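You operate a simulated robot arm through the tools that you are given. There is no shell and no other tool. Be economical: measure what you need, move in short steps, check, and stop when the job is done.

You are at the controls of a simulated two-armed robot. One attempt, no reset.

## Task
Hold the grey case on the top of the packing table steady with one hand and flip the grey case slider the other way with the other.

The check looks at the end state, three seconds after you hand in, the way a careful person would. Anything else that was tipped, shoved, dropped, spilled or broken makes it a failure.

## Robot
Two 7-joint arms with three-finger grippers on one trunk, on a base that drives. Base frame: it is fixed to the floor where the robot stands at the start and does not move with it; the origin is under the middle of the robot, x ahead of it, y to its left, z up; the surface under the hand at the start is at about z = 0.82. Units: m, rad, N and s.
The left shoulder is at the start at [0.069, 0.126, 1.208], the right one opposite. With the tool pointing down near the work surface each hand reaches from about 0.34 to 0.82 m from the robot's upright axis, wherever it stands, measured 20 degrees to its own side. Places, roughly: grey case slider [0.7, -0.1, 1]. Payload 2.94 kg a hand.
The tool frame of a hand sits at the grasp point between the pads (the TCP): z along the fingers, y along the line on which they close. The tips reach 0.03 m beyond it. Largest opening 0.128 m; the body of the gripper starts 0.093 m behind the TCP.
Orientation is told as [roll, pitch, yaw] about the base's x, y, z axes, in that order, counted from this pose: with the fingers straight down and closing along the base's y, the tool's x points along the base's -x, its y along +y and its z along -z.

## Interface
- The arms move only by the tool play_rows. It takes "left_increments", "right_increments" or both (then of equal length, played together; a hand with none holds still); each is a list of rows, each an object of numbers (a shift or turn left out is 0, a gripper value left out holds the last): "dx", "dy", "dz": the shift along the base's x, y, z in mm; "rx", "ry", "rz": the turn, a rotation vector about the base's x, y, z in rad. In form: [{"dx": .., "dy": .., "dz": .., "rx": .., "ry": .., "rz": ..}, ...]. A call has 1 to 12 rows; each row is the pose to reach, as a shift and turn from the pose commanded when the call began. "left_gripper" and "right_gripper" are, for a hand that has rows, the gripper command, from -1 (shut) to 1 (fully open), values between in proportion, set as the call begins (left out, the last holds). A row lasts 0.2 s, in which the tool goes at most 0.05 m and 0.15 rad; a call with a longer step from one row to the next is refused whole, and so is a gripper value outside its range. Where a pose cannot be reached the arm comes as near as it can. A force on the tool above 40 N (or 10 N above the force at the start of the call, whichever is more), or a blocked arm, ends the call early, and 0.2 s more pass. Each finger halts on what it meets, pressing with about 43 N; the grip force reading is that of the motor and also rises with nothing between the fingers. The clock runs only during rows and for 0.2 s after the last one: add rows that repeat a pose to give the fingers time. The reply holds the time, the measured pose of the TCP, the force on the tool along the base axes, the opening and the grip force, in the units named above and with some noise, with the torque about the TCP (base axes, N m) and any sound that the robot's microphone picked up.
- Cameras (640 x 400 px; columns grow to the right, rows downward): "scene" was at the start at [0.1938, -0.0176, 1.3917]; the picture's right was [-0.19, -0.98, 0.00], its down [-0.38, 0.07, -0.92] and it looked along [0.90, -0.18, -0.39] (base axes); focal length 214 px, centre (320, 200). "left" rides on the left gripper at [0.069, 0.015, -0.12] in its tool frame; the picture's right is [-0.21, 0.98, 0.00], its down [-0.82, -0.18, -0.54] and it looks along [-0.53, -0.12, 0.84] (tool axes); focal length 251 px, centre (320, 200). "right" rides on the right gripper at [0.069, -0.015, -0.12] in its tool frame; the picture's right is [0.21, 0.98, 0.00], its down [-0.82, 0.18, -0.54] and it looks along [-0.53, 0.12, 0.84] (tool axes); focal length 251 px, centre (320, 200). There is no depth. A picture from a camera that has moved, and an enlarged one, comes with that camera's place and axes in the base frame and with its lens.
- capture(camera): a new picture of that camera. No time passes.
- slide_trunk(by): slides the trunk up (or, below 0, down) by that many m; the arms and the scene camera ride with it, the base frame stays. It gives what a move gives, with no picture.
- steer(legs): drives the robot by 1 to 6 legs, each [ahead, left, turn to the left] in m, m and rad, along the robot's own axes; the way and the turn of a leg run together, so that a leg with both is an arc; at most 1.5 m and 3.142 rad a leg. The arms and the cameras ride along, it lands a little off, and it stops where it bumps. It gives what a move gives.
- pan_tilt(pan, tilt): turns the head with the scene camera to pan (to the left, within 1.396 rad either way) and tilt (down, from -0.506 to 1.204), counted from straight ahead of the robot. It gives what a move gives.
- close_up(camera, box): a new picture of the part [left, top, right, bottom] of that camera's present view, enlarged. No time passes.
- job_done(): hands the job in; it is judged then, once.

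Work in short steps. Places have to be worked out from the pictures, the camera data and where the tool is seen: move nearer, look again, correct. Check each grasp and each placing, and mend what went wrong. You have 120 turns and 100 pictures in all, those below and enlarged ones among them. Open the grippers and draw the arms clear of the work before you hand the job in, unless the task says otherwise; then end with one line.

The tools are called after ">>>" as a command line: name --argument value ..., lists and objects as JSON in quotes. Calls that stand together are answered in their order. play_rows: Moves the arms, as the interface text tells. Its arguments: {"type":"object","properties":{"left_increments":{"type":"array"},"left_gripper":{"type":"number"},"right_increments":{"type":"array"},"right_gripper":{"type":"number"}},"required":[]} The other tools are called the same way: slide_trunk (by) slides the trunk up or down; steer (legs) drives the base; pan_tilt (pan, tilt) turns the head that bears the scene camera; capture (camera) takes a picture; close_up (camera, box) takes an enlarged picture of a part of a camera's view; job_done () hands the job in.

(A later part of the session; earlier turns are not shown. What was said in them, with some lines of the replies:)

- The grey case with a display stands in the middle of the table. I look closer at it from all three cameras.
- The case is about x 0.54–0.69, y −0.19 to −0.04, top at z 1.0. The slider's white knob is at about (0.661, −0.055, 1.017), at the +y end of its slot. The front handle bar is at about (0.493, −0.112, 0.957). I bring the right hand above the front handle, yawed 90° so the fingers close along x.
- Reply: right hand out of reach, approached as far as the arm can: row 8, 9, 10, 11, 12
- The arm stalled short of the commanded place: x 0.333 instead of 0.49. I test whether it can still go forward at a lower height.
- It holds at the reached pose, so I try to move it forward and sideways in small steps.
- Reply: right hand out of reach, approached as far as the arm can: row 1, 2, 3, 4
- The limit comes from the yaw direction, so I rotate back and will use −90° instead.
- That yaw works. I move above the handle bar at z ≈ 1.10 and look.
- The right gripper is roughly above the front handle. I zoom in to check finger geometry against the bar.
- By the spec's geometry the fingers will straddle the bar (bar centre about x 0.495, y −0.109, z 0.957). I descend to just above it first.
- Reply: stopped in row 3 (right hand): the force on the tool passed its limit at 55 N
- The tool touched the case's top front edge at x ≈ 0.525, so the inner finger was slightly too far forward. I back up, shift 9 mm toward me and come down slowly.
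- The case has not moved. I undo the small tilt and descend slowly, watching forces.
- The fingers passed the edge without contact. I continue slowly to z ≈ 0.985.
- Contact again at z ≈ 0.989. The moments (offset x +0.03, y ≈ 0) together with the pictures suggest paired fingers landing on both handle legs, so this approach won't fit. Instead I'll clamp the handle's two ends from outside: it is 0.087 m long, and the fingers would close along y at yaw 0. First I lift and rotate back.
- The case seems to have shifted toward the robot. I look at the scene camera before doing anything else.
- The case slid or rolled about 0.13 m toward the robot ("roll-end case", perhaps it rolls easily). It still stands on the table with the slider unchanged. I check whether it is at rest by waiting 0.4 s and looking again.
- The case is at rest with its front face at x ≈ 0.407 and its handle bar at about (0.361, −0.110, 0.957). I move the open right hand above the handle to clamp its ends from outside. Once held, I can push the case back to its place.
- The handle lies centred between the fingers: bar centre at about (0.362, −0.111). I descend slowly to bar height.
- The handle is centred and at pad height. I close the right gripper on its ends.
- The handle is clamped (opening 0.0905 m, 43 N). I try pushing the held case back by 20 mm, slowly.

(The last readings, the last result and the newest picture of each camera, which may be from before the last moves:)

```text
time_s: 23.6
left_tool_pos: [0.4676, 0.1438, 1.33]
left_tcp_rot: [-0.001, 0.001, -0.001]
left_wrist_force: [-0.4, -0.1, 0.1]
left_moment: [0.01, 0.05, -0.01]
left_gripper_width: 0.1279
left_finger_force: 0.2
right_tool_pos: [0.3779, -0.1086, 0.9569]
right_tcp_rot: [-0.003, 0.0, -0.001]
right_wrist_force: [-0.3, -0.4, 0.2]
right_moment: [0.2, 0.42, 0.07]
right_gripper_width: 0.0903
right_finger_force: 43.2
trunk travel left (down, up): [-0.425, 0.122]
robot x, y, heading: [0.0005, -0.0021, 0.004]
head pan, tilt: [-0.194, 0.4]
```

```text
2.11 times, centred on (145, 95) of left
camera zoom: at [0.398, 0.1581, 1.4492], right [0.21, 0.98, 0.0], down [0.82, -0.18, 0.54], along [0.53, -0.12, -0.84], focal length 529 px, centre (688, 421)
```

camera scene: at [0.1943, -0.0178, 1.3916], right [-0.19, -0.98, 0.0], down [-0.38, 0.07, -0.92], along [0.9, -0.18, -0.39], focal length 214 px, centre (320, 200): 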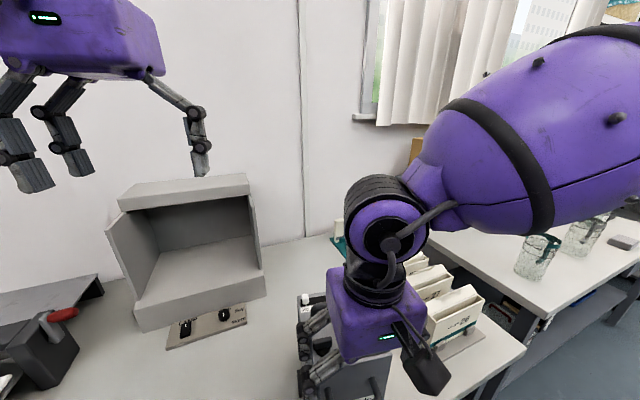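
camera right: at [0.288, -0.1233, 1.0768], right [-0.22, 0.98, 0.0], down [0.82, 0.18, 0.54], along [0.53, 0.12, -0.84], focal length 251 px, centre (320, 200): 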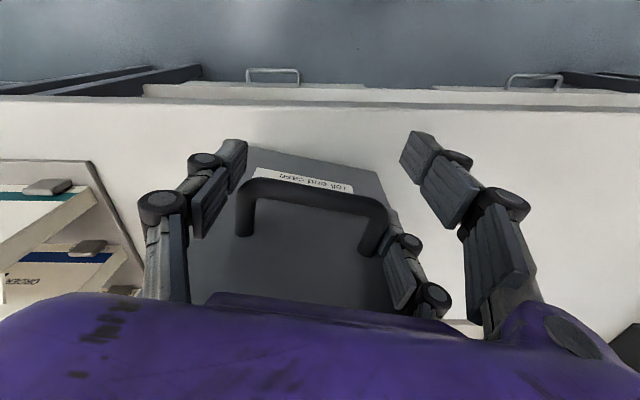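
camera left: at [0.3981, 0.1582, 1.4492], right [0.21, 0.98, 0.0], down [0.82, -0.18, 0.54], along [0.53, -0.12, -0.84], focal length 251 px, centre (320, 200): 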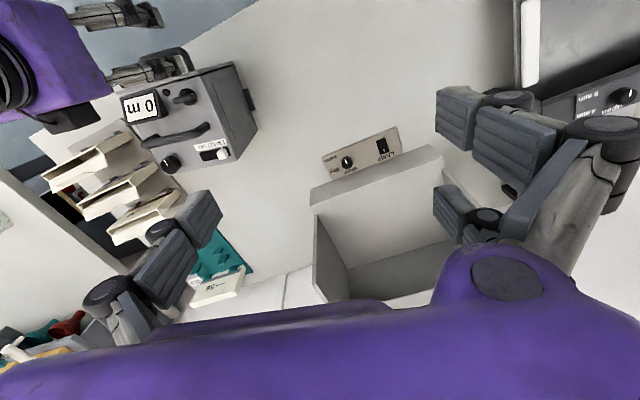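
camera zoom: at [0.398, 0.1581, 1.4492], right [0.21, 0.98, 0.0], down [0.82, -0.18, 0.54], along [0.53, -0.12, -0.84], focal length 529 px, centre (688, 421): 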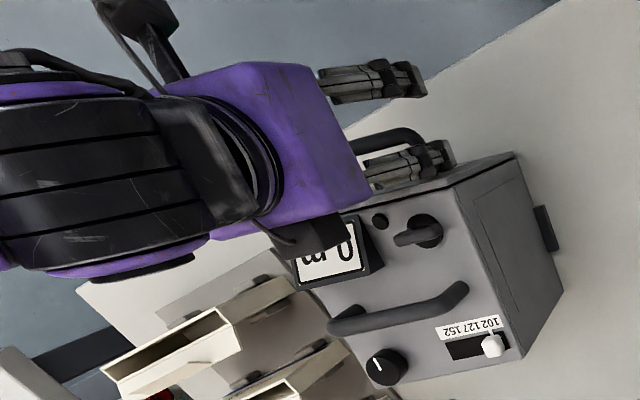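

The case moves along with the hand and stays upright. I push on in the same way, about 108 mm to go.

>>> play_rows --right_increments '[{"dx": 6}, {"dx": 13}, {"dx": 20}, {"dx": 27}, {"dx": 34}, {"dx": 41}, {"dx": 48}, {"dx": 55}, {"dx": 60}]'

>>> play_rows --right_increments '[{"dx": 6}, {"dx": 12}, {"dx": 18}, {"dx": 24}, {"dx": 30}, {"dx": 36}, {"dx": 42}, {"dx": 48}]'

>>> capture --camera "left"

>>> capture --camera "scene"

```text
time_s: 25.6
left_tool_pos: [0.468, 0.1437, 1.329]
left_tcp_rot: [-0.001, 0.002, -0.001]
left_wrist_force: [-0.1, -0.2, -0.6]
left_moment: [0.01, -0.02, 0.02]
left_gripper_width: 0.128
left_finger_force: 0.1
right_tool_pos: [0.4382, -0.1103, 0.9581]
right_tcp_rot: [0.001, 0.002, -0.001]
right_wrist_force: [0.9, -0.2, -0.4]
right_moment: [-0.07, 0.67, -0.03]
right_gripper_width: 0.0899
right_finger_force: 42.7
trunk travel left (down, up): [-0.425, 0.122]
robot x, y, heading: [-0.0017, -0.0027, -0.002]
head pan, tilt: [-0.194, 0.4]
```

```text
time_s: 27.4
left_tool_pos: [0.4666, 0.1428, 1.3276]
left_tcp_rot: [0.001, 0.001, 0.002]
left_wrist_force: [0.8, 1.0, 0.1]
left_moment: [0.0, -0.04, 0.01]
left_gripper_width: 0.1281
left_finger_force: 0.1
right_tool_pos: [0.4753, -0.1142, 0.96]
right_tcp_rot: [0.001, -0.001, 0.001]
right_wrist_force: [0.1, 0.0, -0.5]
right_moment: [0.01, 0.83, 0.0]
right_gripper_width: 0.0905
right_finger_force: 42.8
right hand out of reach, approached as far as the arm can: row 7, 8
trunk travel left (down, up): [-0.425, 0.122]
robot x, y, heading: [0.0023, -0.0026, 0.004]
head pan, tilt: [-0.194, 0.4]
```

```text
62 pictures are left
camera left: at [0.3981, 0.1582, 1.4492], right [0.21, 0.98, 0.0], down [0.82, -0.18, 0.54], along [0.53, -0.12, -0.84], focal length 251 px, centre (320, 200)
```

left: 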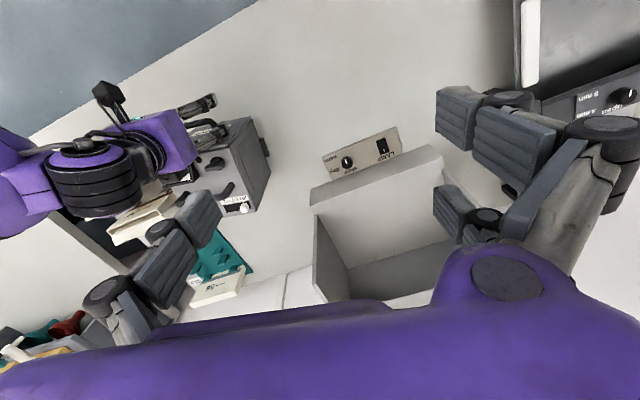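

```text
61 pictures are left
camera scene: at [0.1944, -0.0178, 1.3916], right [-0.19, -0.98, 0.0], down [-0.38, 0.07, -0.92], along [0.9, -0.18, -0.39], focal length 214 px, centre (320, 200)
```

scene: 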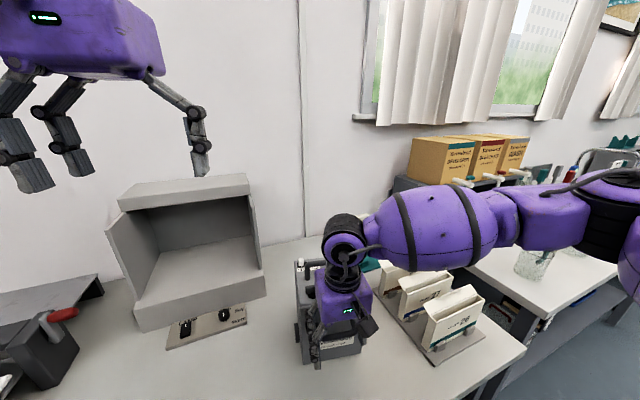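

The case is back within about 1 cm and held; the arm is at its reach limit there. The knob is now near (0.652, −0.060). I bring the left hand, closing it, to a point beside and above the knob on its +y side.

>>> play_rows --left_increments '[{"dx": 32, "dy": -20, "dz": -20}, {"dx": 64, "dy": -40, "dz": -40}, {"dx": 96, "dy": -60, "dz": -60}, {"dx": 128, "dy": -80, "dz": -80}, {"dx": 160, "dy": -95, "dz": -100}, {"dx": 188, "dy": -113, "dz": -128}, {"dx": 188, "dy": -113, "dz": -128}]' --left_gripper -1

>>> capture --camera "left"

>>> capture --camera "scene"

```text
time_s: 29.0
left_tool_pos: [0.6568, 0.0304, 1.2025]
left_tcp_rot: [0.001, 0.0, 0.0]
left_wrist_force: [-0.1, 0.3, 1.1]
left_moment: [-0.03, -0.02, -0.01]
left_gripper_width: 0.0001
left_finger_force: 2.6
right_tool_pos: [0.4759, -0.1132, 0.96]
right_tcp_rot: [0.001, 0.001, -0.002]
right_wrist_force: [0.0, 0.0, -7.2]
right_moment: [0.0, 0.82, 0.02]
right_gripper_width: 0.0904
right_finger_force: 42.8
trunk travel left (down, up): [-0.425, 0.122]
robot x, y, heading: [0.0011, 0.0011, -0.001]
head pan, tilt: [-0.194, 0.4]
```

```text
60 pictures are left
camera left: at [0.5856, 0.0448, 1.3232], right [0.21, 0.98, 0.0], down [0.82, -0.18, 0.54], along [0.53, -0.12, -0.84], focal length 251 px, centre (320, 200)
```

left: 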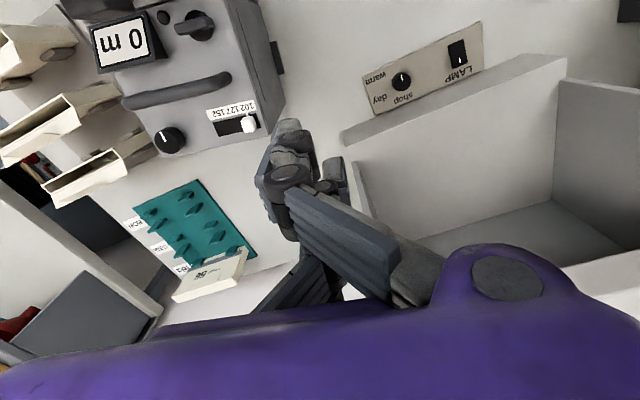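

```text
59 pictures are left
camera scene: at [0.1938, -0.0173, 1.3917], right [-0.19, -0.98, 0.0], down [-0.38, 0.07, -0.92], along [0.9, -0.18, -0.39], focal length 214 px, centre (320, 200)
```

scene: 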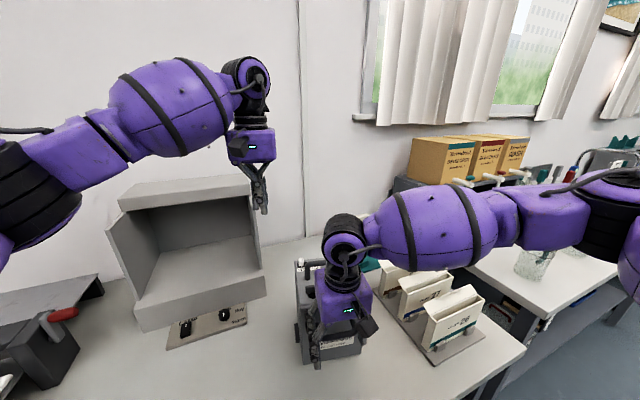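

I lower the right hand 3 mm to set the case flat (it carried some weight), and look closely at the slider.

>>> play_rows --right_increments '[{"dz": -1.5}, {"dz": -3}]'

>>> close_up --camera "left" --box '[150, 60, 310, 180]'

>>> close_up --camera "scene" --box '[270, 230, 390, 370]'

```text
time_s: 29.6
left_tool_pos: [0.6539, 0.0286, 1.2032]
left_tcp_rot: [0.001, -0.002, 0.001]
left_wrist_force: [0.0, -0.3, -0.2]
left_moment: [0.03, 0.0, -0.05]
left_gripper_width: 0.0
left_finger_force: 2.4
right_tool_pos: [0.4759, -0.115, 0.957]
right_tcp_rot: [-0.001, -0.004, 0.001]
right_wrist_force: [-1.2, 0.8, 1.8]
right_moment: [-0.45, -0.6, 0.11]
right_gripper_width: 0.0904
right_finger_force: 42.8
trunk travel left (down, up): [-0.425, 0.122]
robot x, y, heading: [0.0011, 0.0025, 0.0]
head pan, tilt: [-0.194, 0.4]
```

```text
3.33 times, centred on (230, 120) of left
camera zoom: at [0.585, 0.0442, 1.3237], right [0.21, 0.98, 0.0], down [0.82, -0.18, 0.54], along [0.53, -0.12, -0.84], focal length 838 px, centre (620, 467)
```

zoom: 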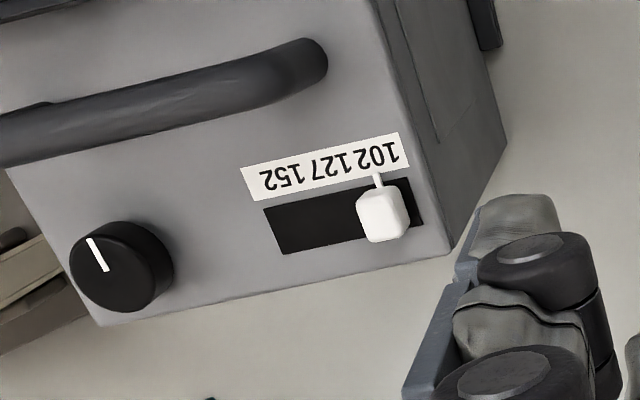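

```text
2.86 times, centred on (330, 300) of scene
camera zoom: at [0.1935, -0.0178, 1.3919], right [-0.19, -0.98, 0.0], down [-0.38, 0.07, -0.92], along [0.9, -0.18, -0.39], focal length 613 px, centre (291, -86)
```

zoom: 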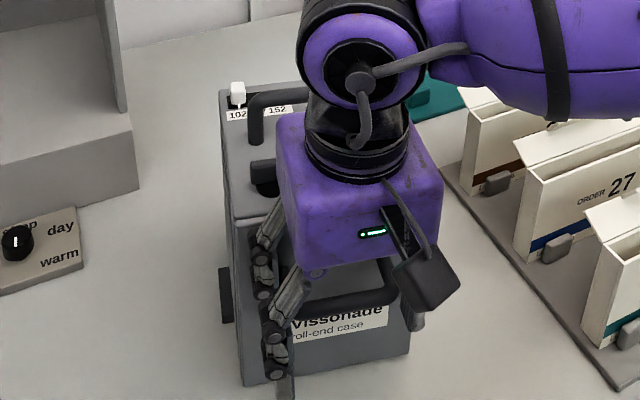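

The slider is at "102", at about (0.654, −0.061), and its travel to "152" is roughly 37 mm toward −y. I lower the closed left hand on the +y side of the knob, staying above the case top at first.

>>> play_rows --left_increments '[{"dx": 0, "dy": -15, "dz": -30}, {"dx": 1, "dy": -30, "dz": -60}, {"dx": 1, "dy": -44, "dz": -90}, {"dx": 1, "dy": -44, "dz": -120}, {"dx": 1, "dy": -44, "dz": -143}]'

>>> capture --camera "left"

>>> close_up --camera "scene" --box '[270, 200, 390, 320]'

```text
time_s: 30.8
left_tool_pos: [0.6565, -0.0123, 1.0595]
left_tcp_rot: [0.0, -0.002, 0.0]
left_wrist_force: [0.0, -0.3, 0.3]
left_moment: [0.0, 0.0, -0.02]
left_gripper_width: 0.0002
left_finger_force: 3.0
right_tool_pos: [0.4751, -0.1125, 0.9581]
right_tcp_rot: [0.0, -0.001, 0.0]
right_wrist_force: [0.1, 3.2, 1.0]
right_moment: [0.11, -0.84, 0.49]
right_gripper_width: 0.0901
right_finger_force: 42.6
trunk travel left (down, up): [-0.425, 0.122]
robot x, y, heading: [-0.003, -0.0005, -0.001]
head pan, tilt: [-0.194, 0.4]
```

```text
56 pictures are left
camera left: at [0.5879, 0.0025, 1.1795], right [0.21, 0.98, 0.0], down [0.82, -0.18, 0.54], along [0.53, -0.12, -0.84], focal length 251 px, centre (320, 200)
```

left: 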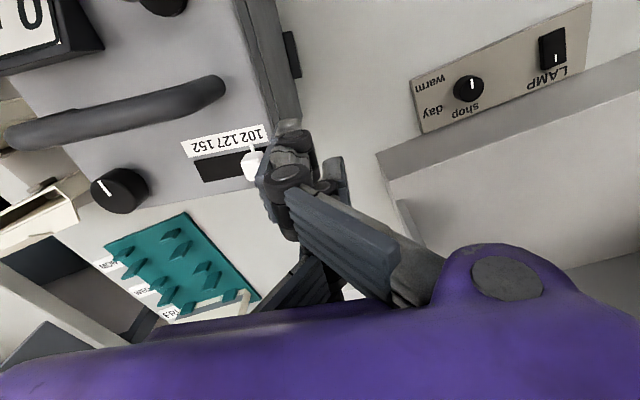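

```text
3.33 times, centred on (330, 260) of scene
camera zoom: at [0.1937, -0.0173, 1.3917], right [-0.19, -0.98, 0.0], down [-0.38, 0.07, -0.92], along [0.9, -0.18, -0.39], focal length 715 px, centre (287, 0)
```

zoom: 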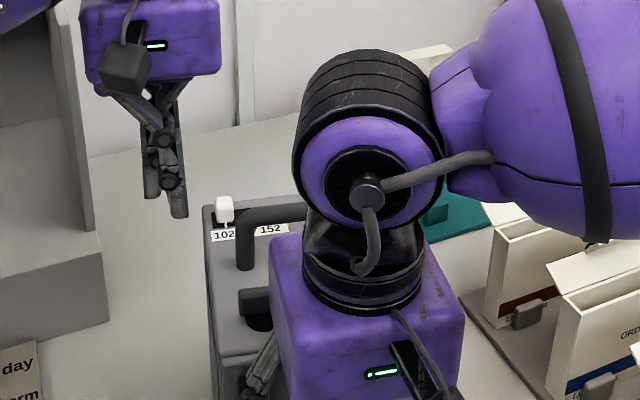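

The left fingertips are about 2 cm to the +y side of the knob. I lower gently to knob height, z ≈ 1.038, watching for contact with the case top.

>>> play_rows --left_increments '[{"dy": -2, "dz": -6}, {"dy": -2, "dz": -12}, {"dy": -2, "dz": -17}, {"dy": -2, "dz": -21}]'

>>> close_up --camera "scene" --box '[270, 200, 390, 320]'

>>> close_up --camera "left" --box '[170, 90, 370, 240]'

```text
time_s: 31.8
left_tool_pos: [0.6553, -0.0159, 1.0381]
left_tcp_rot: [0.0, 0.002, 0.002]
left_wrist_force: [-0.1, 0.0, 0.6]
left_moment: [0.02, -0.01, 0.0]
left_gripper_width: 0.0001
left_finger_force: 2.8
right_tool_pos: [0.475, -0.1137, 0.9577]
right_tcp_rot: [0.002, 0.0, -0.001]
right_wrist_force: [-0.2, 2.5, 1.0]
right_moment: [0.67, -0.4, 0.53]
right_gripper_width: 0.0901
right_finger_force: 43.0
trunk travel left (down, up): [-0.425, 0.122]
robot x, y, heading: [-0.0007, -0.0014, 0.004]
head pan, tilt: [-0.194, 0.4]
```

```text
3.33 times, centred on (330, 260) of scene
camera zoom: at [0.1938, -0.0176, 1.3917], right [-0.19, -0.98, 0.0], down [-0.38, 0.07, -0.92], along [0.9, -0.18, -0.39], focal length 715 px, centre (287, 0)
```

zoom: 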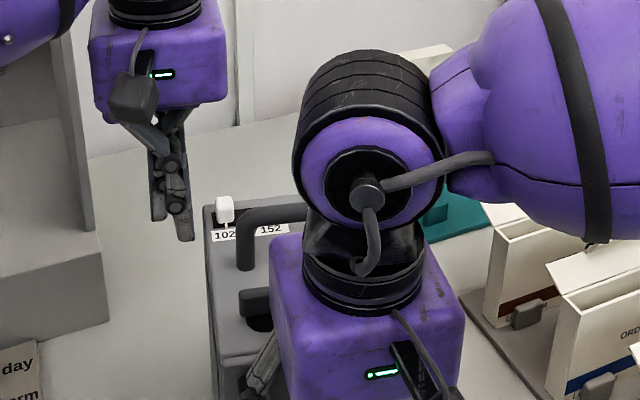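

```text
2.67 times, centred on (270, 165) of left
camera zoom: at [0.587, -0.0011, 1.1584], right [0.21, 0.98, 0.0], down [0.82, -0.18, 0.54], along [0.53, -0.12, -0.84], focal length 670 px, centre (453, 293)
```

zoom: 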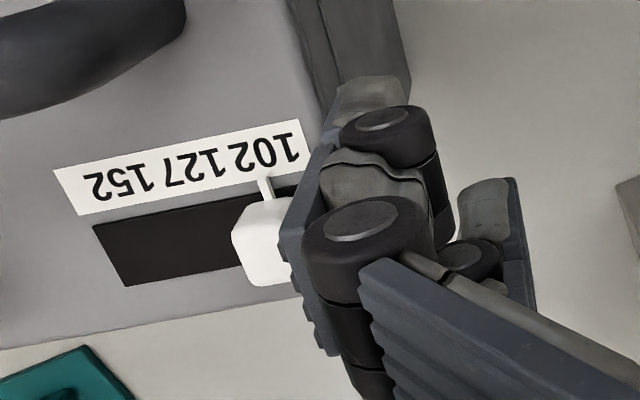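

The tips look level with or slightly below the case top in this view, while the knob top is at about z 1.026. I raise 8 mm for safety and approach the knob in small −y steps.

>>> play_rows --left_increments '[{"dz": 8}, {"dz": 8, "dy": -4}, {"dz": 8, "dy": -8}, {"dz": 8, "dy": -12}]'

>>> close_up --camera "scene" --box '[270, 200, 390, 320]'

>>> close_up --camera "left" --box '[170, 90, 370, 240]'

```text
time_s: 32.8
left_tool_pos: [0.6552, -0.0282, 1.0438]
left_tcp_rot: [0.0, -0.001, 0.0]
left_wrist_force: [0.5, 0.0, 0.6]
left_moment: [0.01, 0.01, 0.01]
left_gripper_width: 0.0
left_finger_force: 2.9
right_tool_pos: [0.4759, -0.1144, 0.9567]
right_tcp_rot: [-0.001, -0.001, -0.001]
right_wrist_force: [-0.7, 0.4, -2.5]
right_moment: [0.27, -0.02, 0.25]
right_gripper_width: 0.09
right_finger_force: 42.6
trunk travel left (down, up): [-0.425, 0.122]
robot x, y, heading: [-0.0024, 0.0007, 0.001]
head pan, tilt: [-0.194, 0.4]
```

```text
3.33 times, centred on (330, 260) of scene
camera zoom: at [0.1939, -0.0178, 1.3917], right [-0.19, -0.98, 0.0], down [-0.38, 0.07, -0.92], along [0.9, -0.18, -0.39], focal length 715 px, centre (287, 0)
```

zoom: 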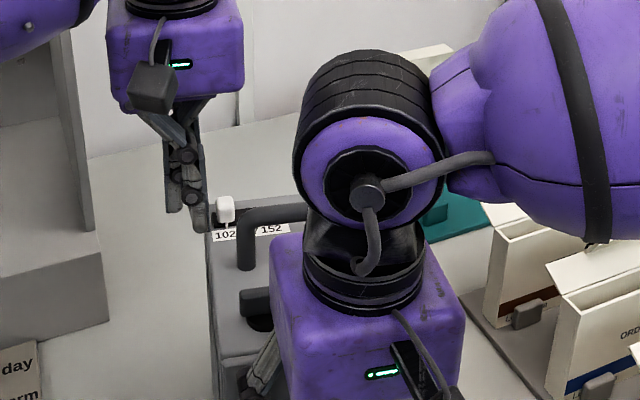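

```text
2.67 times, centred on (270, 165) of left
camera zoom: at [0.5862, -0.0131, 1.1651], right [0.21, 0.98, 0.0], down [0.82, -0.18, 0.54], along [0.53, -0.12, -0.84], focal length 670 px, centre (453, 293)
```

zoom: 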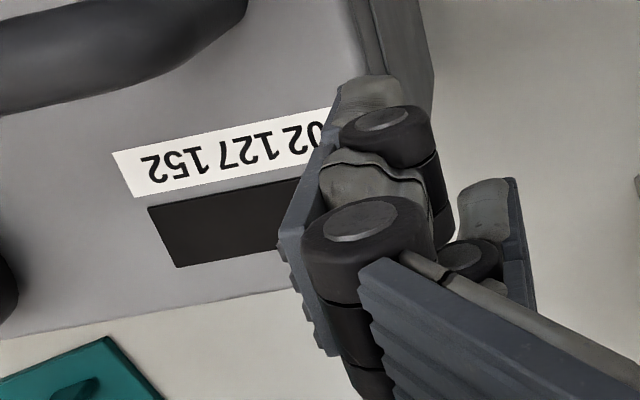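

No contact yet, and the finger is nearly at the knob. I continue pushing −y in small steps.

>>> play_rows --left_increments '[{"dy": -4}, {"dy": -8}, {"dy": -12}, {"dy": -16}, {"dy": -20}, {"dy": -24}, {"dy": -28}]'

>>> close_up --camera "scene" --box '[270, 200, 390, 320]'

>>> close_up --camera "left" --box '[170, 90, 370, 240]'

```text
time_s: 34.4
left_tool_pos: [0.6551, -0.0564, 1.0453]
left_tcp_rot: [0.001, -0.001, 0.001]
left_wrist_force: [-0.2, 0.2, 0.3]
left_moment: [-0.02, 0.05, -0.01]
left_gripper_width: 0.0
left_finger_force: 3.2
right_tool_pos: [0.4761, -0.1151, 0.9581]
right_tcp_rot: [0.0, 0.001, 0.001]
right_wrist_force: [-0.6, -0.4, -2.9]
right_moment: [-0.24, 0.27, 0.0]
right_gripper_width: 0.0899
right_finger_force: 43.2
trunk travel left (down, up): [-0.425, 0.122]
robot x, y, heading: [-0.0006, -0.0029, 0.002]
head pan, tilt: [-0.194, 0.4]
```

```text
3.33 times, centred on (330, 260) of scene
camera zoom: at [0.194, -0.0179, 1.3917], right [-0.19, -0.98, 0.0], down [-0.38, 0.07, -0.92], along [0.9, -0.18, -0.39], focal length 715 px, centre (287, 0)
```

zoom: 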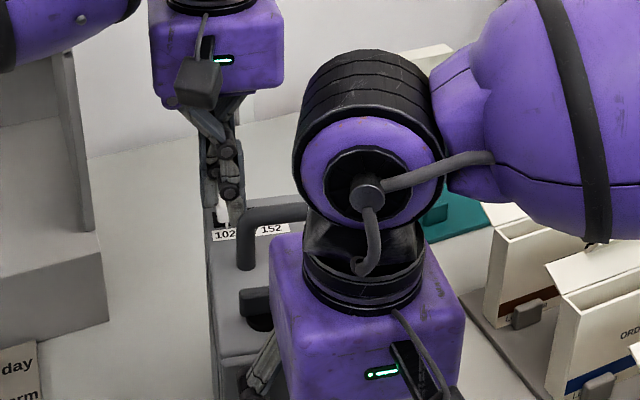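

```text
2.67 times, centred on (270, 165) of left
camera zoom: at [0.5862, -0.0408, 1.1653], right [0.21, 0.98, 0.0], down [0.82, -0.18, 0.54], along [0.53, -0.12, -0.84], focal length 670 px, centre (453, 293)
```

zoom: 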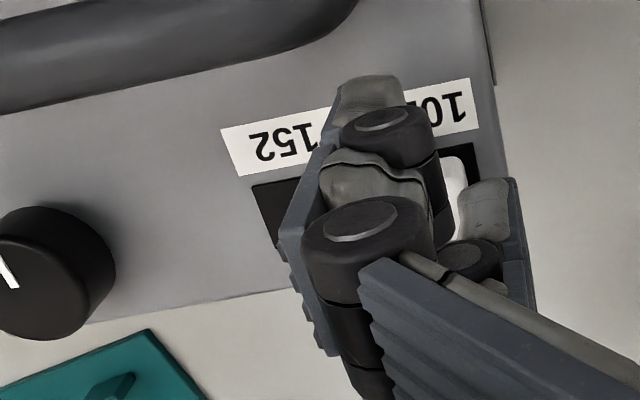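

The tips passed over the knob without force, so they were too high. I go back to the +y side, lower to z ≈ 1.035 and push again.

>>> play_rows --left_increments '[{"dz": 10, "dy": 5}, {"dz": 10, "dy": 20}, {"dz": 10, "dy": 34}, {"dz": 0, "dy": 34}, {"dz": -5, "dy": 34}, {"dz": -9.5, "dy": 34}]'

>>> play_rows --left_increments '[{"dy": -4}, {"dy": -8}, {"dy": -12}, {"dy": -16}, {"dy": -20}, {"dy": -24}]'

>>> close_up --camera "left" --box '[170, 90, 370, 240]'

```text
time_s: 35.8
left_tool_pos: [0.6551, -0.0216, 1.0358]
left_tcp_rot: [-0.001, -0.002, -0.001]
left_wrist_force: [0.5, -1.1, 0.0]
left_moment: [0.02, -0.01, 0.03]
left_gripper_width: 0.0003
left_finger_force: 2.8
right_tool_pos: [0.4761, -0.1136, 0.9572]
right_tcp_rot: [-0.001, -0.001, 0.0]
right_wrist_force: [0.6, 0.4, -2.0]
right_moment: [-0.16, 0.14, 0.13]
right_gripper_width: 0.0899
right_finger_force: 42.7
trunk travel left (down, up): [-0.425, 0.122]
robot x, y, heading: [-0.0005, 0.0033, -0.001]
head pan, tilt: [-0.194, 0.4]
```

```text
time_s: 37.2
left_tool_pos: [0.6566, -0.0456, 1.035]
left_tcp_rot: [-0.001, 0.001, 0.002]
left_wrist_force: [0.2, -0.6, -0.5]
left_moment: [0.0, 0.03, 0.01]
left_gripper_width: 0.0
left_finger_force: 2.9
right_tool_pos: [0.4743, -0.1151, 0.9583]
right_tcp_rot: [0.0, 0.001, 0.0]
right_wrist_force: [0.5, 0.6, -2.9]
right_moment: [0.1, 0.0, 0.27]
right_gripper_width: 0.0898
right_finger_force: 43.2
trunk travel left (down, up): [-0.425, 0.122]
robot x, y, heading: [-0.0021, 0.0005, -0.0]
head pan, tilt: [-0.194, 0.4]
```

```text
2.67 times, centred on (270, 165) of left
camera zoom: at [0.5873, -0.0311, 1.1565], right [0.21, 0.98, 0.0], down [0.82, -0.18, 0.54], along [0.53, -0.12, -0.84], focal length 670 px, centre (453, 293)
```

zoom: 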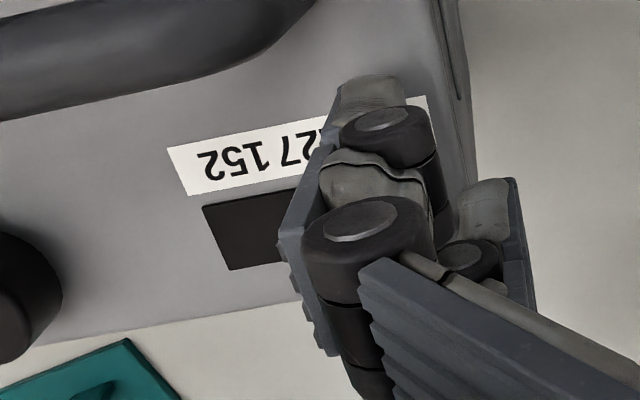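

No force yet; the knob is hidden in this view. I check the scene view.

>>> close_up --camera "scene" --box '[290, 210, 360, 280]'

>>> play_rows --left_increments '[{"dy": -4}, {"dy": -8}]'

>>> close_up --camera "scene" --box '[290, 210, 360, 280]'

>>> close_up --camera "left" --box '[170, 90, 370, 240]'

```text
5.71 times, centred on (325, 245) of scene
camera zoom: at [0.1941, -0.0178, 1.3917], right [-0.19, -0.98, 0.0], down [-0.38, 0.07, -0.92], along [0.9, -0.18, -0.39], focal length 1226 px, centre (291, -57)
```

zoom: 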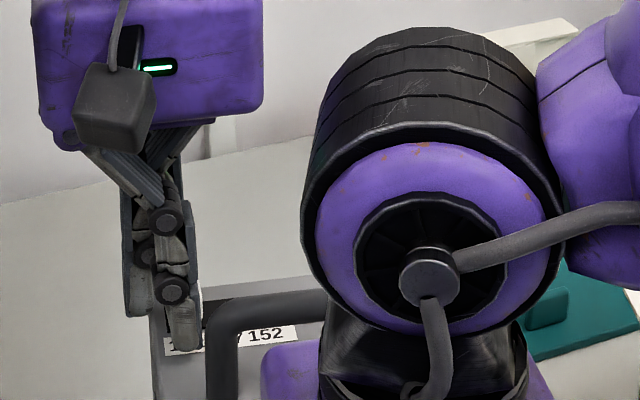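

```text
time_s: 37.8
left_tool_pos: [0.6561, -0.0548, 1.035]
left_tcp_rot: [0.001, 0.0, 0.0]
left_wrist_force: [-0.2, -1.0, 0.9]
left_moment: [0.0, -0.01, -0.02]
left_gripper_width: 0.0
left_finger_force: 3.1
right_tool_pos: [0.4767, -0.1132, 0.9575]
right_tcp_rot: [0.0, 0.0, 0.001]
right_wrist_force: [0.0, 0.5, -2.6]
right_moment: [0.12, -0.06, 0.24]
right_gripper_width: 0.0899
right_finger_force: 42.5
trunk travel left (down, up): [-0.425, 0.122]
robot x, y, heading: [0.0012, -0.0004, -0.005]
head pan, tilt: [-0.194, 0.4]
```

```text
5.71 times, centred on (325, 245) of scene
camera zoom: at [0.1941, -0.0177, 1.3917], right [-0.19, -0.98, 0.0], down [-0.38, 0.07, -0.92], along [0.9, -0.18, -0.39], focal length 1226 px, centre (291, -57)
```

zoom: 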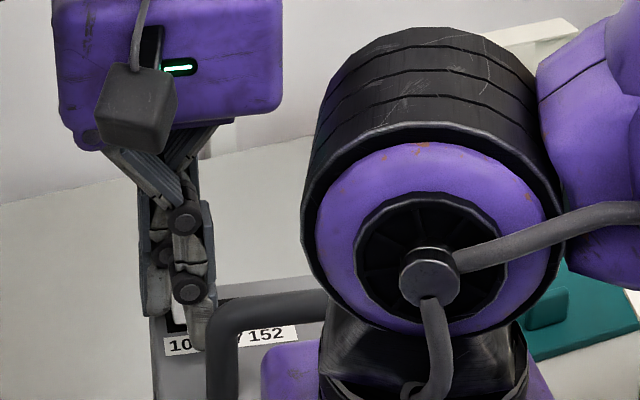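

```text
2.67 times, centred on (270, 165) of left
camera zoom: at [0.5868, -0.0388, 1.1559], right [0.21, 0.98, 0.0], down [0.82, -0.18, 0.54], along [0.53, -0.12, -0.84], focal length 670 px, centre (453, 293)
```

zoom: 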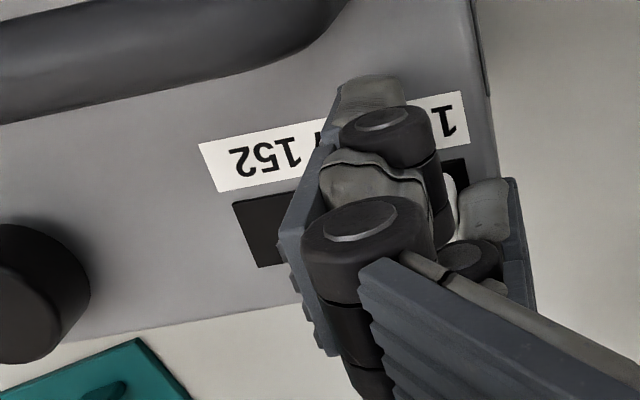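

Now I see that the leading finger passes in front of the knob (x ≈ 0.63), and the trailing finger at x ≈ 0.656 is the one about to meet it. I keep pushing −y slowly.

>>> play_rows --left_increments '[{"dy": -4}, {"dy": -8}, {"dy": -12}, {"dy": -16}]'

>>> close_up --camera "scene" --box '[290, 210, 360, 280]'

>>> close_up --camera "left" --box '[170, 90, 370, 240]'

```text
time_s: 38.8
left_tool_pos: [0.6569, -0.0703, 1.0353]
left_tcp_rot: [-0.001, 0.002, -0.001]
left_wrist_force: [0.2, 0.2, 1.1]
left_moment: [0.01, -0.02, 0.02]
left_gripper_width: 0.0003
left_finger_force: 3.3
right_tool_pos: [0.474, -0.1143, 0.9563]
right_tcp_rot: [0.0, 0.001, 0.001]
right_wrist_force: [-0.2, 1.2, -1.8]
right_moment: [-0.01, -0.08, 0.21]
right_gripper_width: 0.0902
right_finger_force: 42.9
trunk travel left (down, up): [-0.425, 0.122]
robot x, y, heading: [-0.002, -0.0014, -0.004]
head pan, tilt: [-0.194, 0.4]
```

```text
5.71 times, centred on (325, 245) of scene
camera zoom: at [0.1941, -0.0178, 1.3917], right [-0.19, -0.98, 0.0], down [-0.38, 0.07, -0.92], along [0.9, -0.18, -0.39], focal length 1226 px, centre (291, -57)
```

zoom: 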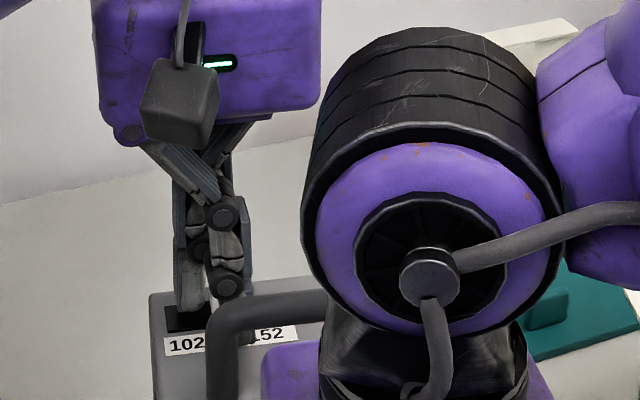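

```text
2.67 times, centred on (270, 165) of left
camera zoom: at [0.5871, -0.0546, 1.1557], right [0.21, 0.98, 0.0], down [0.82, -0.18, 0.54], along [0.53, -0.12, -0.84], focal length 670 px, centre (453, 293)
```

zoom: 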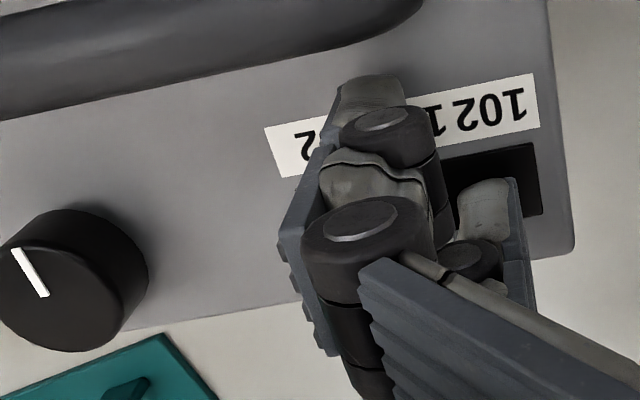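

The knob is moving: the "102" end of the slot is now empty. I push about 20 mm more toward the 152 end.

>>> play_rows --left_increments '[{"dy": -4}, {"dy": -8}, {"dy": -12}, {"dy": -15}, {"dy": -18}]'

>>> close_up --camera "left" --box '[170, 90, 370, 240]'

>>> close_up --camera "scene" --box '[290, 210, 360, 280]'

```text
time_s: 40.0
left_tool_pos: [0.6575, -0.0892, 1.0354]
left_tcp_rot: [-0.001, 0.002, -0.001]
left_wrist_force: [0.6, -0.8, 0.1]
left_moment: [-0.01, 0.0, -0.01]
left_gripper_width: 0.0
left_finger_force: 3.4
right_tool_pos: [0.4764, -0.1128, 0.9587]
right_tcp_rot: [0.002, 0.001, 0.0]
right_wrist_force: [-0.2, -0.5, -2.4]
right_moment: [-0.06, -0.06, 0.13]
right_gripper_width: 0.0898
right_finger_force: 43.4
trunk travel left (down, up): [-0.425, 0.122]
robot x, y, heading: [-0.0015, -0.0022, 0.002]
head pan, tilt: [-0.194, 0.4]
```

```text
2.67 times, centred on (270, 165) of left
camera zoom: at [0.5872, -0.0738, 1.1557], right [0.21, 0.98, 0.0], down [0.82, -0.18, 0.54], along [0.53, -0.12, -0.84], focal length 670 px, centre (453, 293)
```

zoom: 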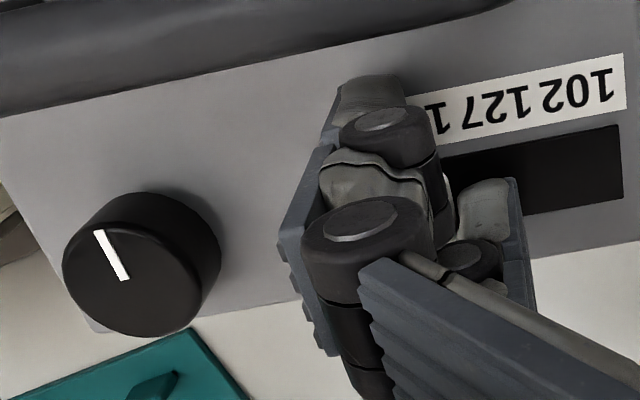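

```text
5.71 times, centred on (325, 245) of scene
camera zoom: at [0.1941, -0.0178, 1.3917], right [-0.19, -0.98, 0.0], down [-0.38, 0.07, -0.92], along [0.9, -0.18, -0.39], focal length 1226 px, centre (291, -57)
```

zoom: 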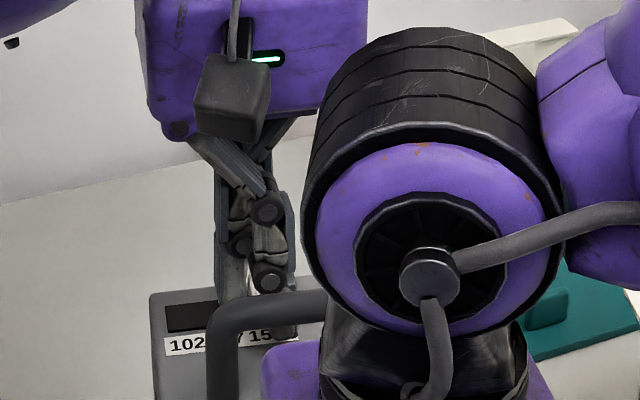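

The slot is nearly clear up to "152". I push the last few millimetres, watching for the stop.

>>> play_rows --left_increments '[{"dy": -2}, {"dy": -4}, {"dy": -6}, {"dy": -8}]'

>>> close_up --camera "left" --box '[170, 90, 370, 240]'

```text
time_s: 41.0
left_tool_pos: [0.6576, -0.0965, 1.036]
left_tcp_rot: [0.001, 0.001, 0.0]
left_wrist_force: [-1.1, 2.6, 6.1]
left_moment: [0.06, 0.03, 0.02]
left_gripper_width: 0.0004
left_finger_force: 2.8
right_tool_pos: [0.4743, -0.114, 0.9583]
right_tcp_rot: [0.0, -0.002, 0.0]
right_wrist_force: [-0.7, 1.1, -4.2]
right_moment: [0.08, 0.31, 0.11]
right_gripper_width: 0.0899
right_finger_force: 43.0
trunk travel left (down, up): [-0.425, 0.122]
robot x, y, heading: [0.0002, 0.0026, -0.0]
head pan, tilt: [-0.194, 0.4]
```

```text
2.67 times, centred on (270, 165) of left
camera zoom: at [0.5874, -0.081, 1.1561], right [0.21, 0.98, 0.0], down [0.82, -0.18, 0.54], along [0.53, -0.12, -0.84], focal length 670 px, centre (453, 293)
```

zoom: 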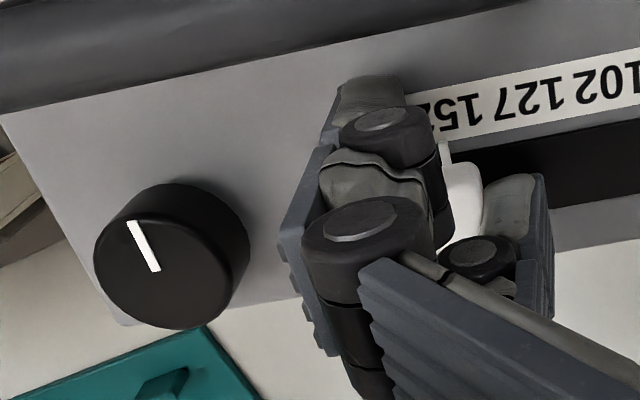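

The reaction force has risen and the knob sits at "152", at its stop. I back off 2 mm, lift the left hand straight up and inspect.

>>> play_rows --left_increments '[{"dy": 3}, {"dy": 3, "dz": 15}, {"dy": 3, "dz": 40}, {"dy": 8, "dz": 80}, {"dy": 40, "dz": 110}, {"dy": 80, "dz": 140}]'

>>> capture --camera "left"

>>> close_up --camera "left" --box '[150, 40, 330, 180]'

>>> capture --camera "scene"

```text
time_s: 42.4
left_tool_pos: [0.6587, -0.0167, 1.1736]
left_tcp_rot: [-0.001, 0.0, -0.003]
left_wrist_force: [0.5, -0.2, 0.3]
left_moment: [-0.02, -0.01, -0.05]
left_gripper_width: 0.0
left_finger_force: 3.1
right_tool_pos: [0.4759, -0.113, 0.9579]
right_tcp_rot: [-0.002, -0.001, -0.001]
right_wrist_force: [-1.0, -0.8, -1.4]
right_moment: [0.28, -0.01, -0.05]
right_gripper_width: 0.0901
right_finger_force: 42.9
trunk travel left (down, up): [-0.425, 0.122]
robot x, y, heading: [0.0026, -0.0025, -0.004]
head pan, tilt: [-0.194, 0.4]
```

```text
39 pictures are left
camera left: at [0.5898, -0.0008, 1.2945], right [0.22, 0.98, 0.0], down [0.82, -0.18, 0.54], along [0.53, -0.12, -0.84], focal length 251 px, centre (320, 200)
```

left: 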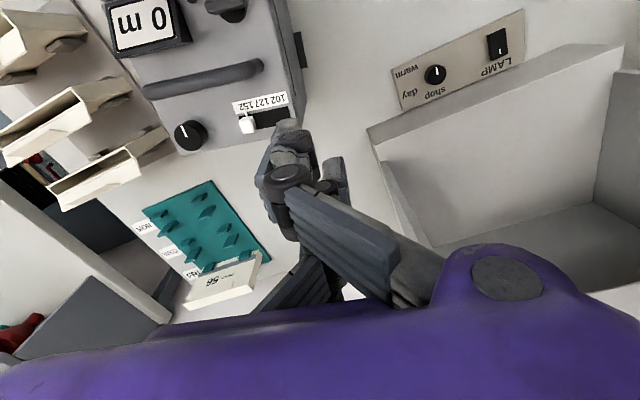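

```text
2.86 times, centred on (240, 110) of left
camera zoom: at [0.5898, -0.0008, 1.2945], right [0.22, 0.98, 0.0], down [0.82, -0.18, 0.54], along [0.53, -0.12, -0.84], focal length 718 px, centre (549, 457)
```

zoom: 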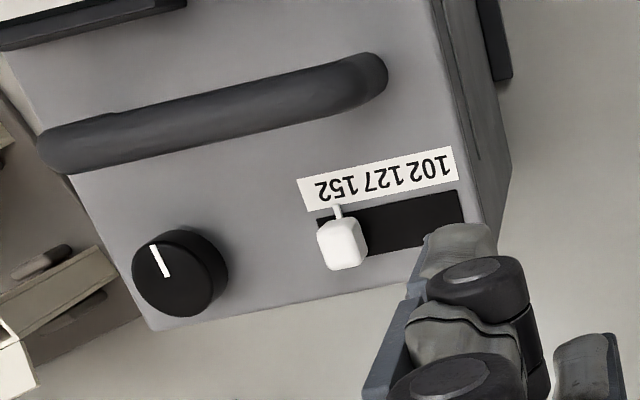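

```text
37 pictures are left
camera scene: at [0.1937, -0.0164, 1.3917], right [-0.19, -0.98, 0.0], down [-0.38, 0.07, -0.92], along [0.9, -0.18, -0.39], focal length 214 px, centre (320, 200)
```

scene: 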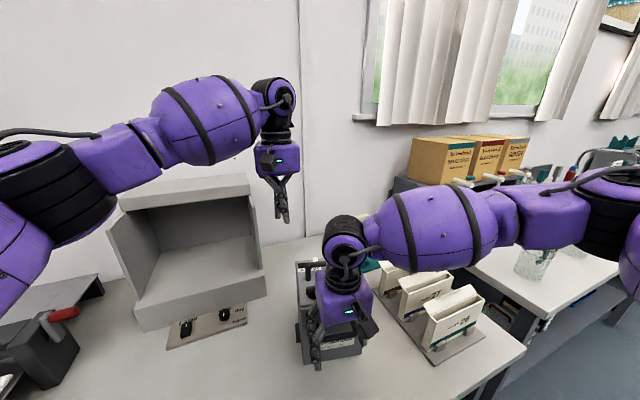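

The slider is clearly at "152". I retract the left hand along its entry path.

>>> play_rows --left_increments '[{"dx": -10, "dy": 30, "dz": 30}, {"dx": -45, "dy": 60, "dz": 50}, {"dx": -80, "dy": 90, "dz": 75}, {"dx": -120, "dy": 115, "dz": 100}, {"dx": -155, "dy": 140, "dz": 125}, {"dx": -190, "dy": 160, "dz": 150}]' --left_gripper 1

>>> play_rows --right_increments '[{"dz": 0}, {"dz": 0}, {"dz": 0}]' --right_gripper 1

>>> capture --camera "right"

>>> capture --camera "left"

```text
refused: row 2 steps farther than a row can; nothing moved
```

```text
time_s: 43.2
left_tool_pos: [0.6606, -0.0169, 1.1741]
left_tcp_rot: [0.0, -0.001, 0.0]
left_wrist_force: [-0.3, 0.4, 0.1]
left_moment: [-0.01, 0.0, -0.01]
left_gripper_width: 0.0002
left_finger_force: 3.2
right_tool_pos: [0.4762, -0.115, 0.958]
right_tcp_rot: [-0.001, 0.001, -0.001]
right_wrist_force: [-0.1, -0.6, -1.0]
right_moment: [0.04, 0.01, -0.03]
right_gripper_width: 0.128
right_finger_force: 0.0
trunk travel left (down, up): [-0.425, 0.122]
robot x, y, heading: [0.0017, -0.0031, -0.002]
head pan, tilt: [-0.194, 0.4]
```

```text
36 pictures are left
camera right: at [0.4058, -0.1268, 1.0774], right [-0.21, 0.98, 0.0], down [0.82, 0.18, 0.54], along [0.53, 0.12, -0.84], focal length 251 px, centre (320, 200)
```

right: 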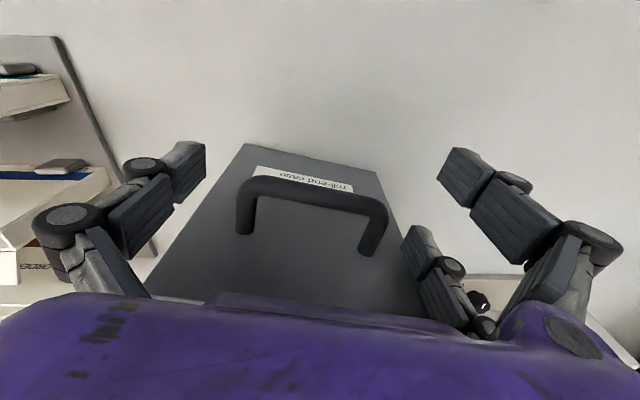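

```text
35 pictures are left
camera left: at [0.5902, -0.0023, 1.2941], right [0.21, 0.98, 0.0], down [0.82, -0.18, 0.54], along [0.53, -0.12, -0.84], focal length 251 px, centre (320, 200)
```

left: 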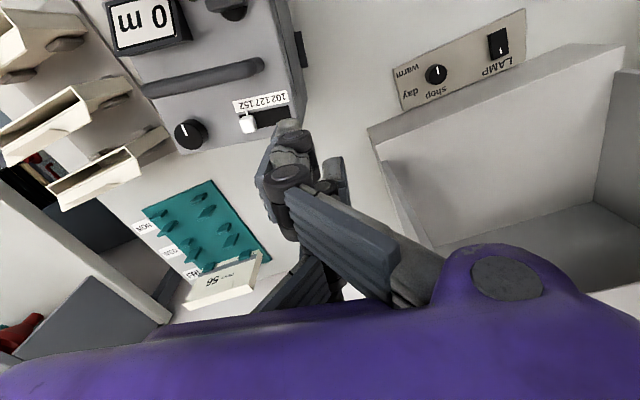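

The left move was refused (step too long), but the right gripper is open and clear of the handle, and the case hasn't moved. I lift the right hand slowly, drifting back toward me.

>>> play_rows --right_increments '[{"dx": -4, "dz": 10}, {"dx": -8, "dz": 25}, {"dx": -12, "dz": 45}, {"dx": -16, "dz": 70}, {"dx": -25, "dz": 100}, {"dx": -40, "dz": 130}, {"dx": -55, "dy": -10, "dz": 160}, {"dx": -65, "dy": -25, "dz": 190}]'

>>> play_rows --left_increments '[{"dx": -5, "dy": 20, "dz": 30}, {"dx": -30, "dy": 45, "dz": 50}, {"dx": -60, "dy": 70, "dz": 70}, {"dx": -90, "dy": 95, "dz": 90}, {"dx": -120, "dy": 120, "dz": 110}, {"dx": -150, "dy": 140, "dz": 130}, {"dx": -185, "dy": 158, "dz": 150}]' --left_gripper 0

>>> capture --camera "left"

>>> capture --camera "scene"

>>> capture --camera "right"

```text
time_s: 45.0
left_tool_pos: [0.6592, -0.0176, 1.1742]
left_tcp_rot: [-0.001, 0.0, 0.001]
left_wrist_force: [-0.6, -0.4, 0.3]
left_moment: [-0.04, -0.03, 0.0]
left_gripper_width: 0.0
left_finger_force: 3.1
right_tool_pos: [0.4113, -0.1408, 1.1477]
right_tcp_rot: [0.0, 0.001, 0.001]
right_wrist_force: [-1.0, -0.6, -0.2]
right_moment: [0.0, -0.01, 0.03]
right_gripper_width: 0.1278
right_finger_force: 0.0
trunk travel left (down, up): [-0.425, 0.122]
robot x, y, heading: [-0.0046, -0.0, -0.002]
head pan, tilt: [-0.194, 0.4]
```

```text
time_s: 46.6
left_tool_pos: [0.468, 0.1438, 1.3254]
left_tcp_rot: [0.0, 0.0, 0.0]
left_wrist_force: [-0.2, 0.3, 0.9]
left_moment: [-0.02, -0.05, 0.01]
left_gripper_width: 0.064
left_finger_force: 0.0
right_tool_pos: [0.4092, -0.1396, 1.1495]
right_tcp_rot: [0.0, -0.003, 0.001]
right_wrist_force: [-0.6, 1.1, 0.2]
right_moment: [-0.04, -0.05, 0.01]
right_gripper_width: 0.128
right_finger_force: 0.1
trunk travel left (down, up): [-0.425, 0.122]
robot x, y, heading: [0.0014, -0.0033, 0.003]
head pan, tilt: [-0.194, 0.4]
```

```text
34 pictures are left
camera left: at [0.3984, 0.1591, 1.4468], right [0.21, 0.98, 0.0], down [0.82, -0.18, 0.54], along [0.53, -0.12, -0.84], focal length 251 px, centre (320, 200)
```

left: 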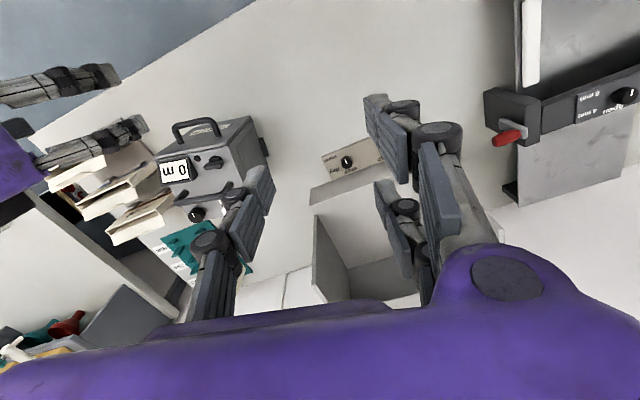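

```text
33 pictures are left
camera scene: at [0.1917, -0.0168, 1.3921], right [-0.19, -0.98, 0.0], down [-0.38, 0.07, -0.92], along [0.9, -0.18, -0.39], focal length 214 px, centre (320, 200)
```

scene: 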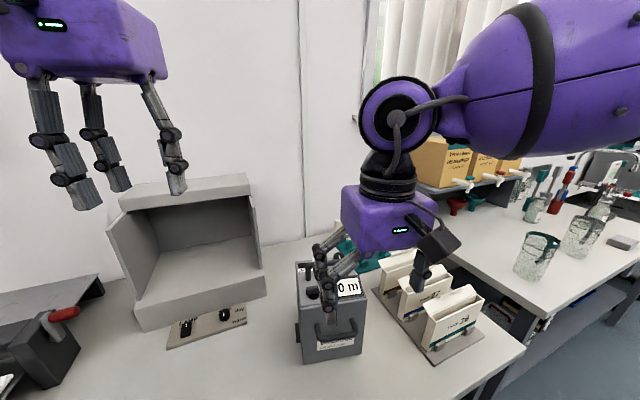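

```text
32 pictures are left
camera right: at [0.3406, -0.1525, 1.2681], right [-0.21, 0.98, 0.0], down [0.82, 0.18, 0.54], along [0.53, 0.12, -0.84], focal length 251 px, centre (320, 200)
```

right: 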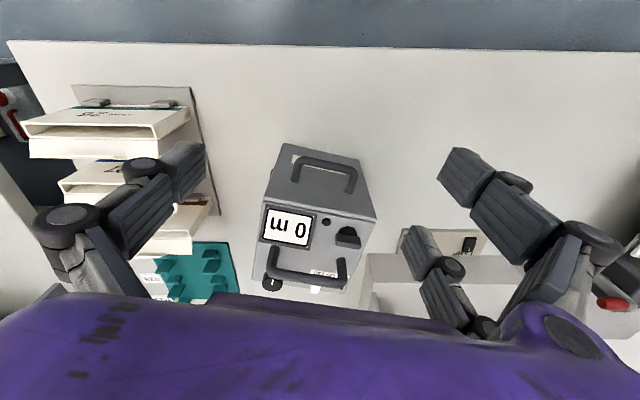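

The case stands upright in nearly its original place. I return the right hand to its starting pose and check the final state.

>>> play_rows --right_increments '[{"dy": -25, "dz": 38}, {"dy": -50, "dz": 76}, {"dy": -75, "dz": 114}, {"dy": -100, "dz": 150}, {"dy": -127, "dz": 188}]' --left_increments '[{"dz": 0}, {"dz": 0}, {"dz": 0}, {"dz": 0}, {"dz": 0}]' --left_gripper 1

>>> close_up --camera "scene" --box '[270, 230, 390, 370]'

>>> close_up --camera "right" --box '[310, 120, 430, 250]'

>>> capture --camera "scene"

```text
time_s: 47.8
left_tool_pos: [0.4703, 0.1437, 1.3254]
left_tcp_rot: [0.0, 0.0, -0.001]
left_wrist_force: [-0.6, -0.1, -1.3]
left_moment: [-0.01, 0.01, 0.01]
left_gripper_width: 0.1279
left_finger_force: 0.0
right_tool_pos: [0.4082, -0.267, 1.334]
right_tcp_rot: [0.0, 0.0, 0.0]
right_wrist_force: [-1.3, 0.7, 0.9]
right_moment: [0.0, -0.02, -0.01]
right_gripper_width: 0.1281
right_finger_force: 0.1
trunk travel left (down, up): [-0.425, 0.122]
robot x, y, heading: [0.0018, 0.003, 0.002]
head pan, tilt: [-0.194, 0.4]
```

```text
2.86 times, centred on (330, 300) of scene
camera zoom: at [0.1935, -0.0182, 1.3918], right [-0.19, -0.98, 0.0], down [-0.38, 0.08, -0.92], along [0.9, -0.18, -0.39], focal length 613 px, centre (291, -86)
```

zoom: 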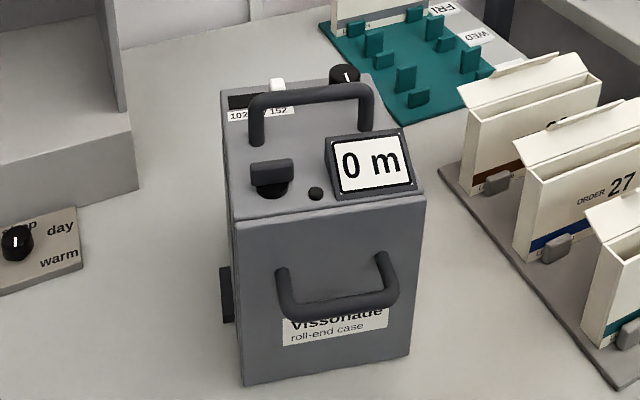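

```text
3.08 times, centred on (370, 185) of right
camera zoom: at [0.3401, -0.2806, 1.4532], right [-0.21, 0.98, 0.0], down [0.82, 0.18, 0.54], along [0.53, 0.12, -0.84], focal length 774 px, centre (166, 246)
```

zoom: 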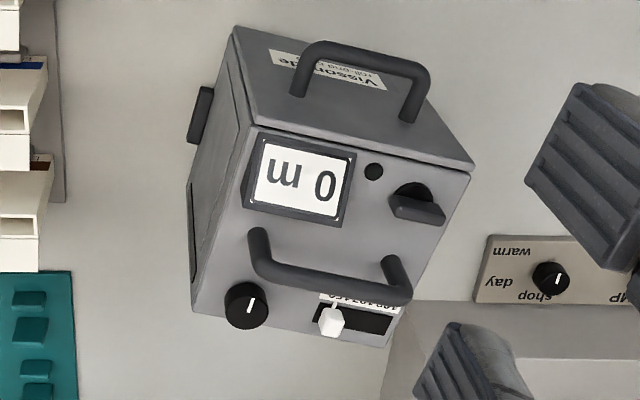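

```text
29 pictures are left
camera scene: at [0.1935, -0.0182, 1.3918], right [-0.19, -0.98, 0.0], down [-0.38, 0.08, -0.92], along [0.9, -0.18, -0.39], focal length 214 px, centre (320, 200)
```

scene: 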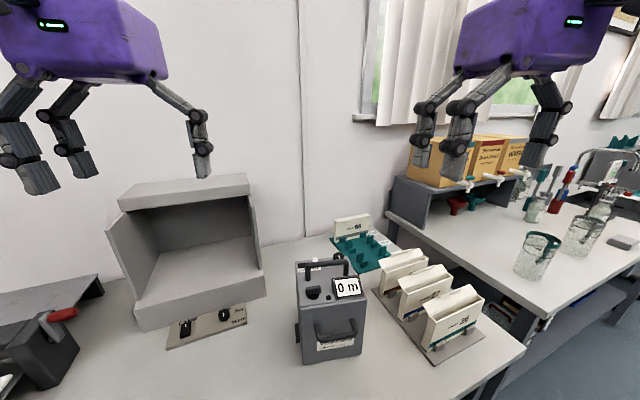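

The slider is at the "152" end, the case stands about 1 cm from where it began, nothing else has moved, and both hands are open and clear. I hand the job in.

>>> job_done

```text
The job is handed in.
```

The slider on the grey case is now at the other end of its slot (from "102" to "152"), pushed by the left hand while the right hand held the case by its front handle. My first attempt to grip the handle dragged the case about 13 cm toward the robot. I pushed it back to within about 1 cm of where it started before moving the slider, and nothing else was disturbed.
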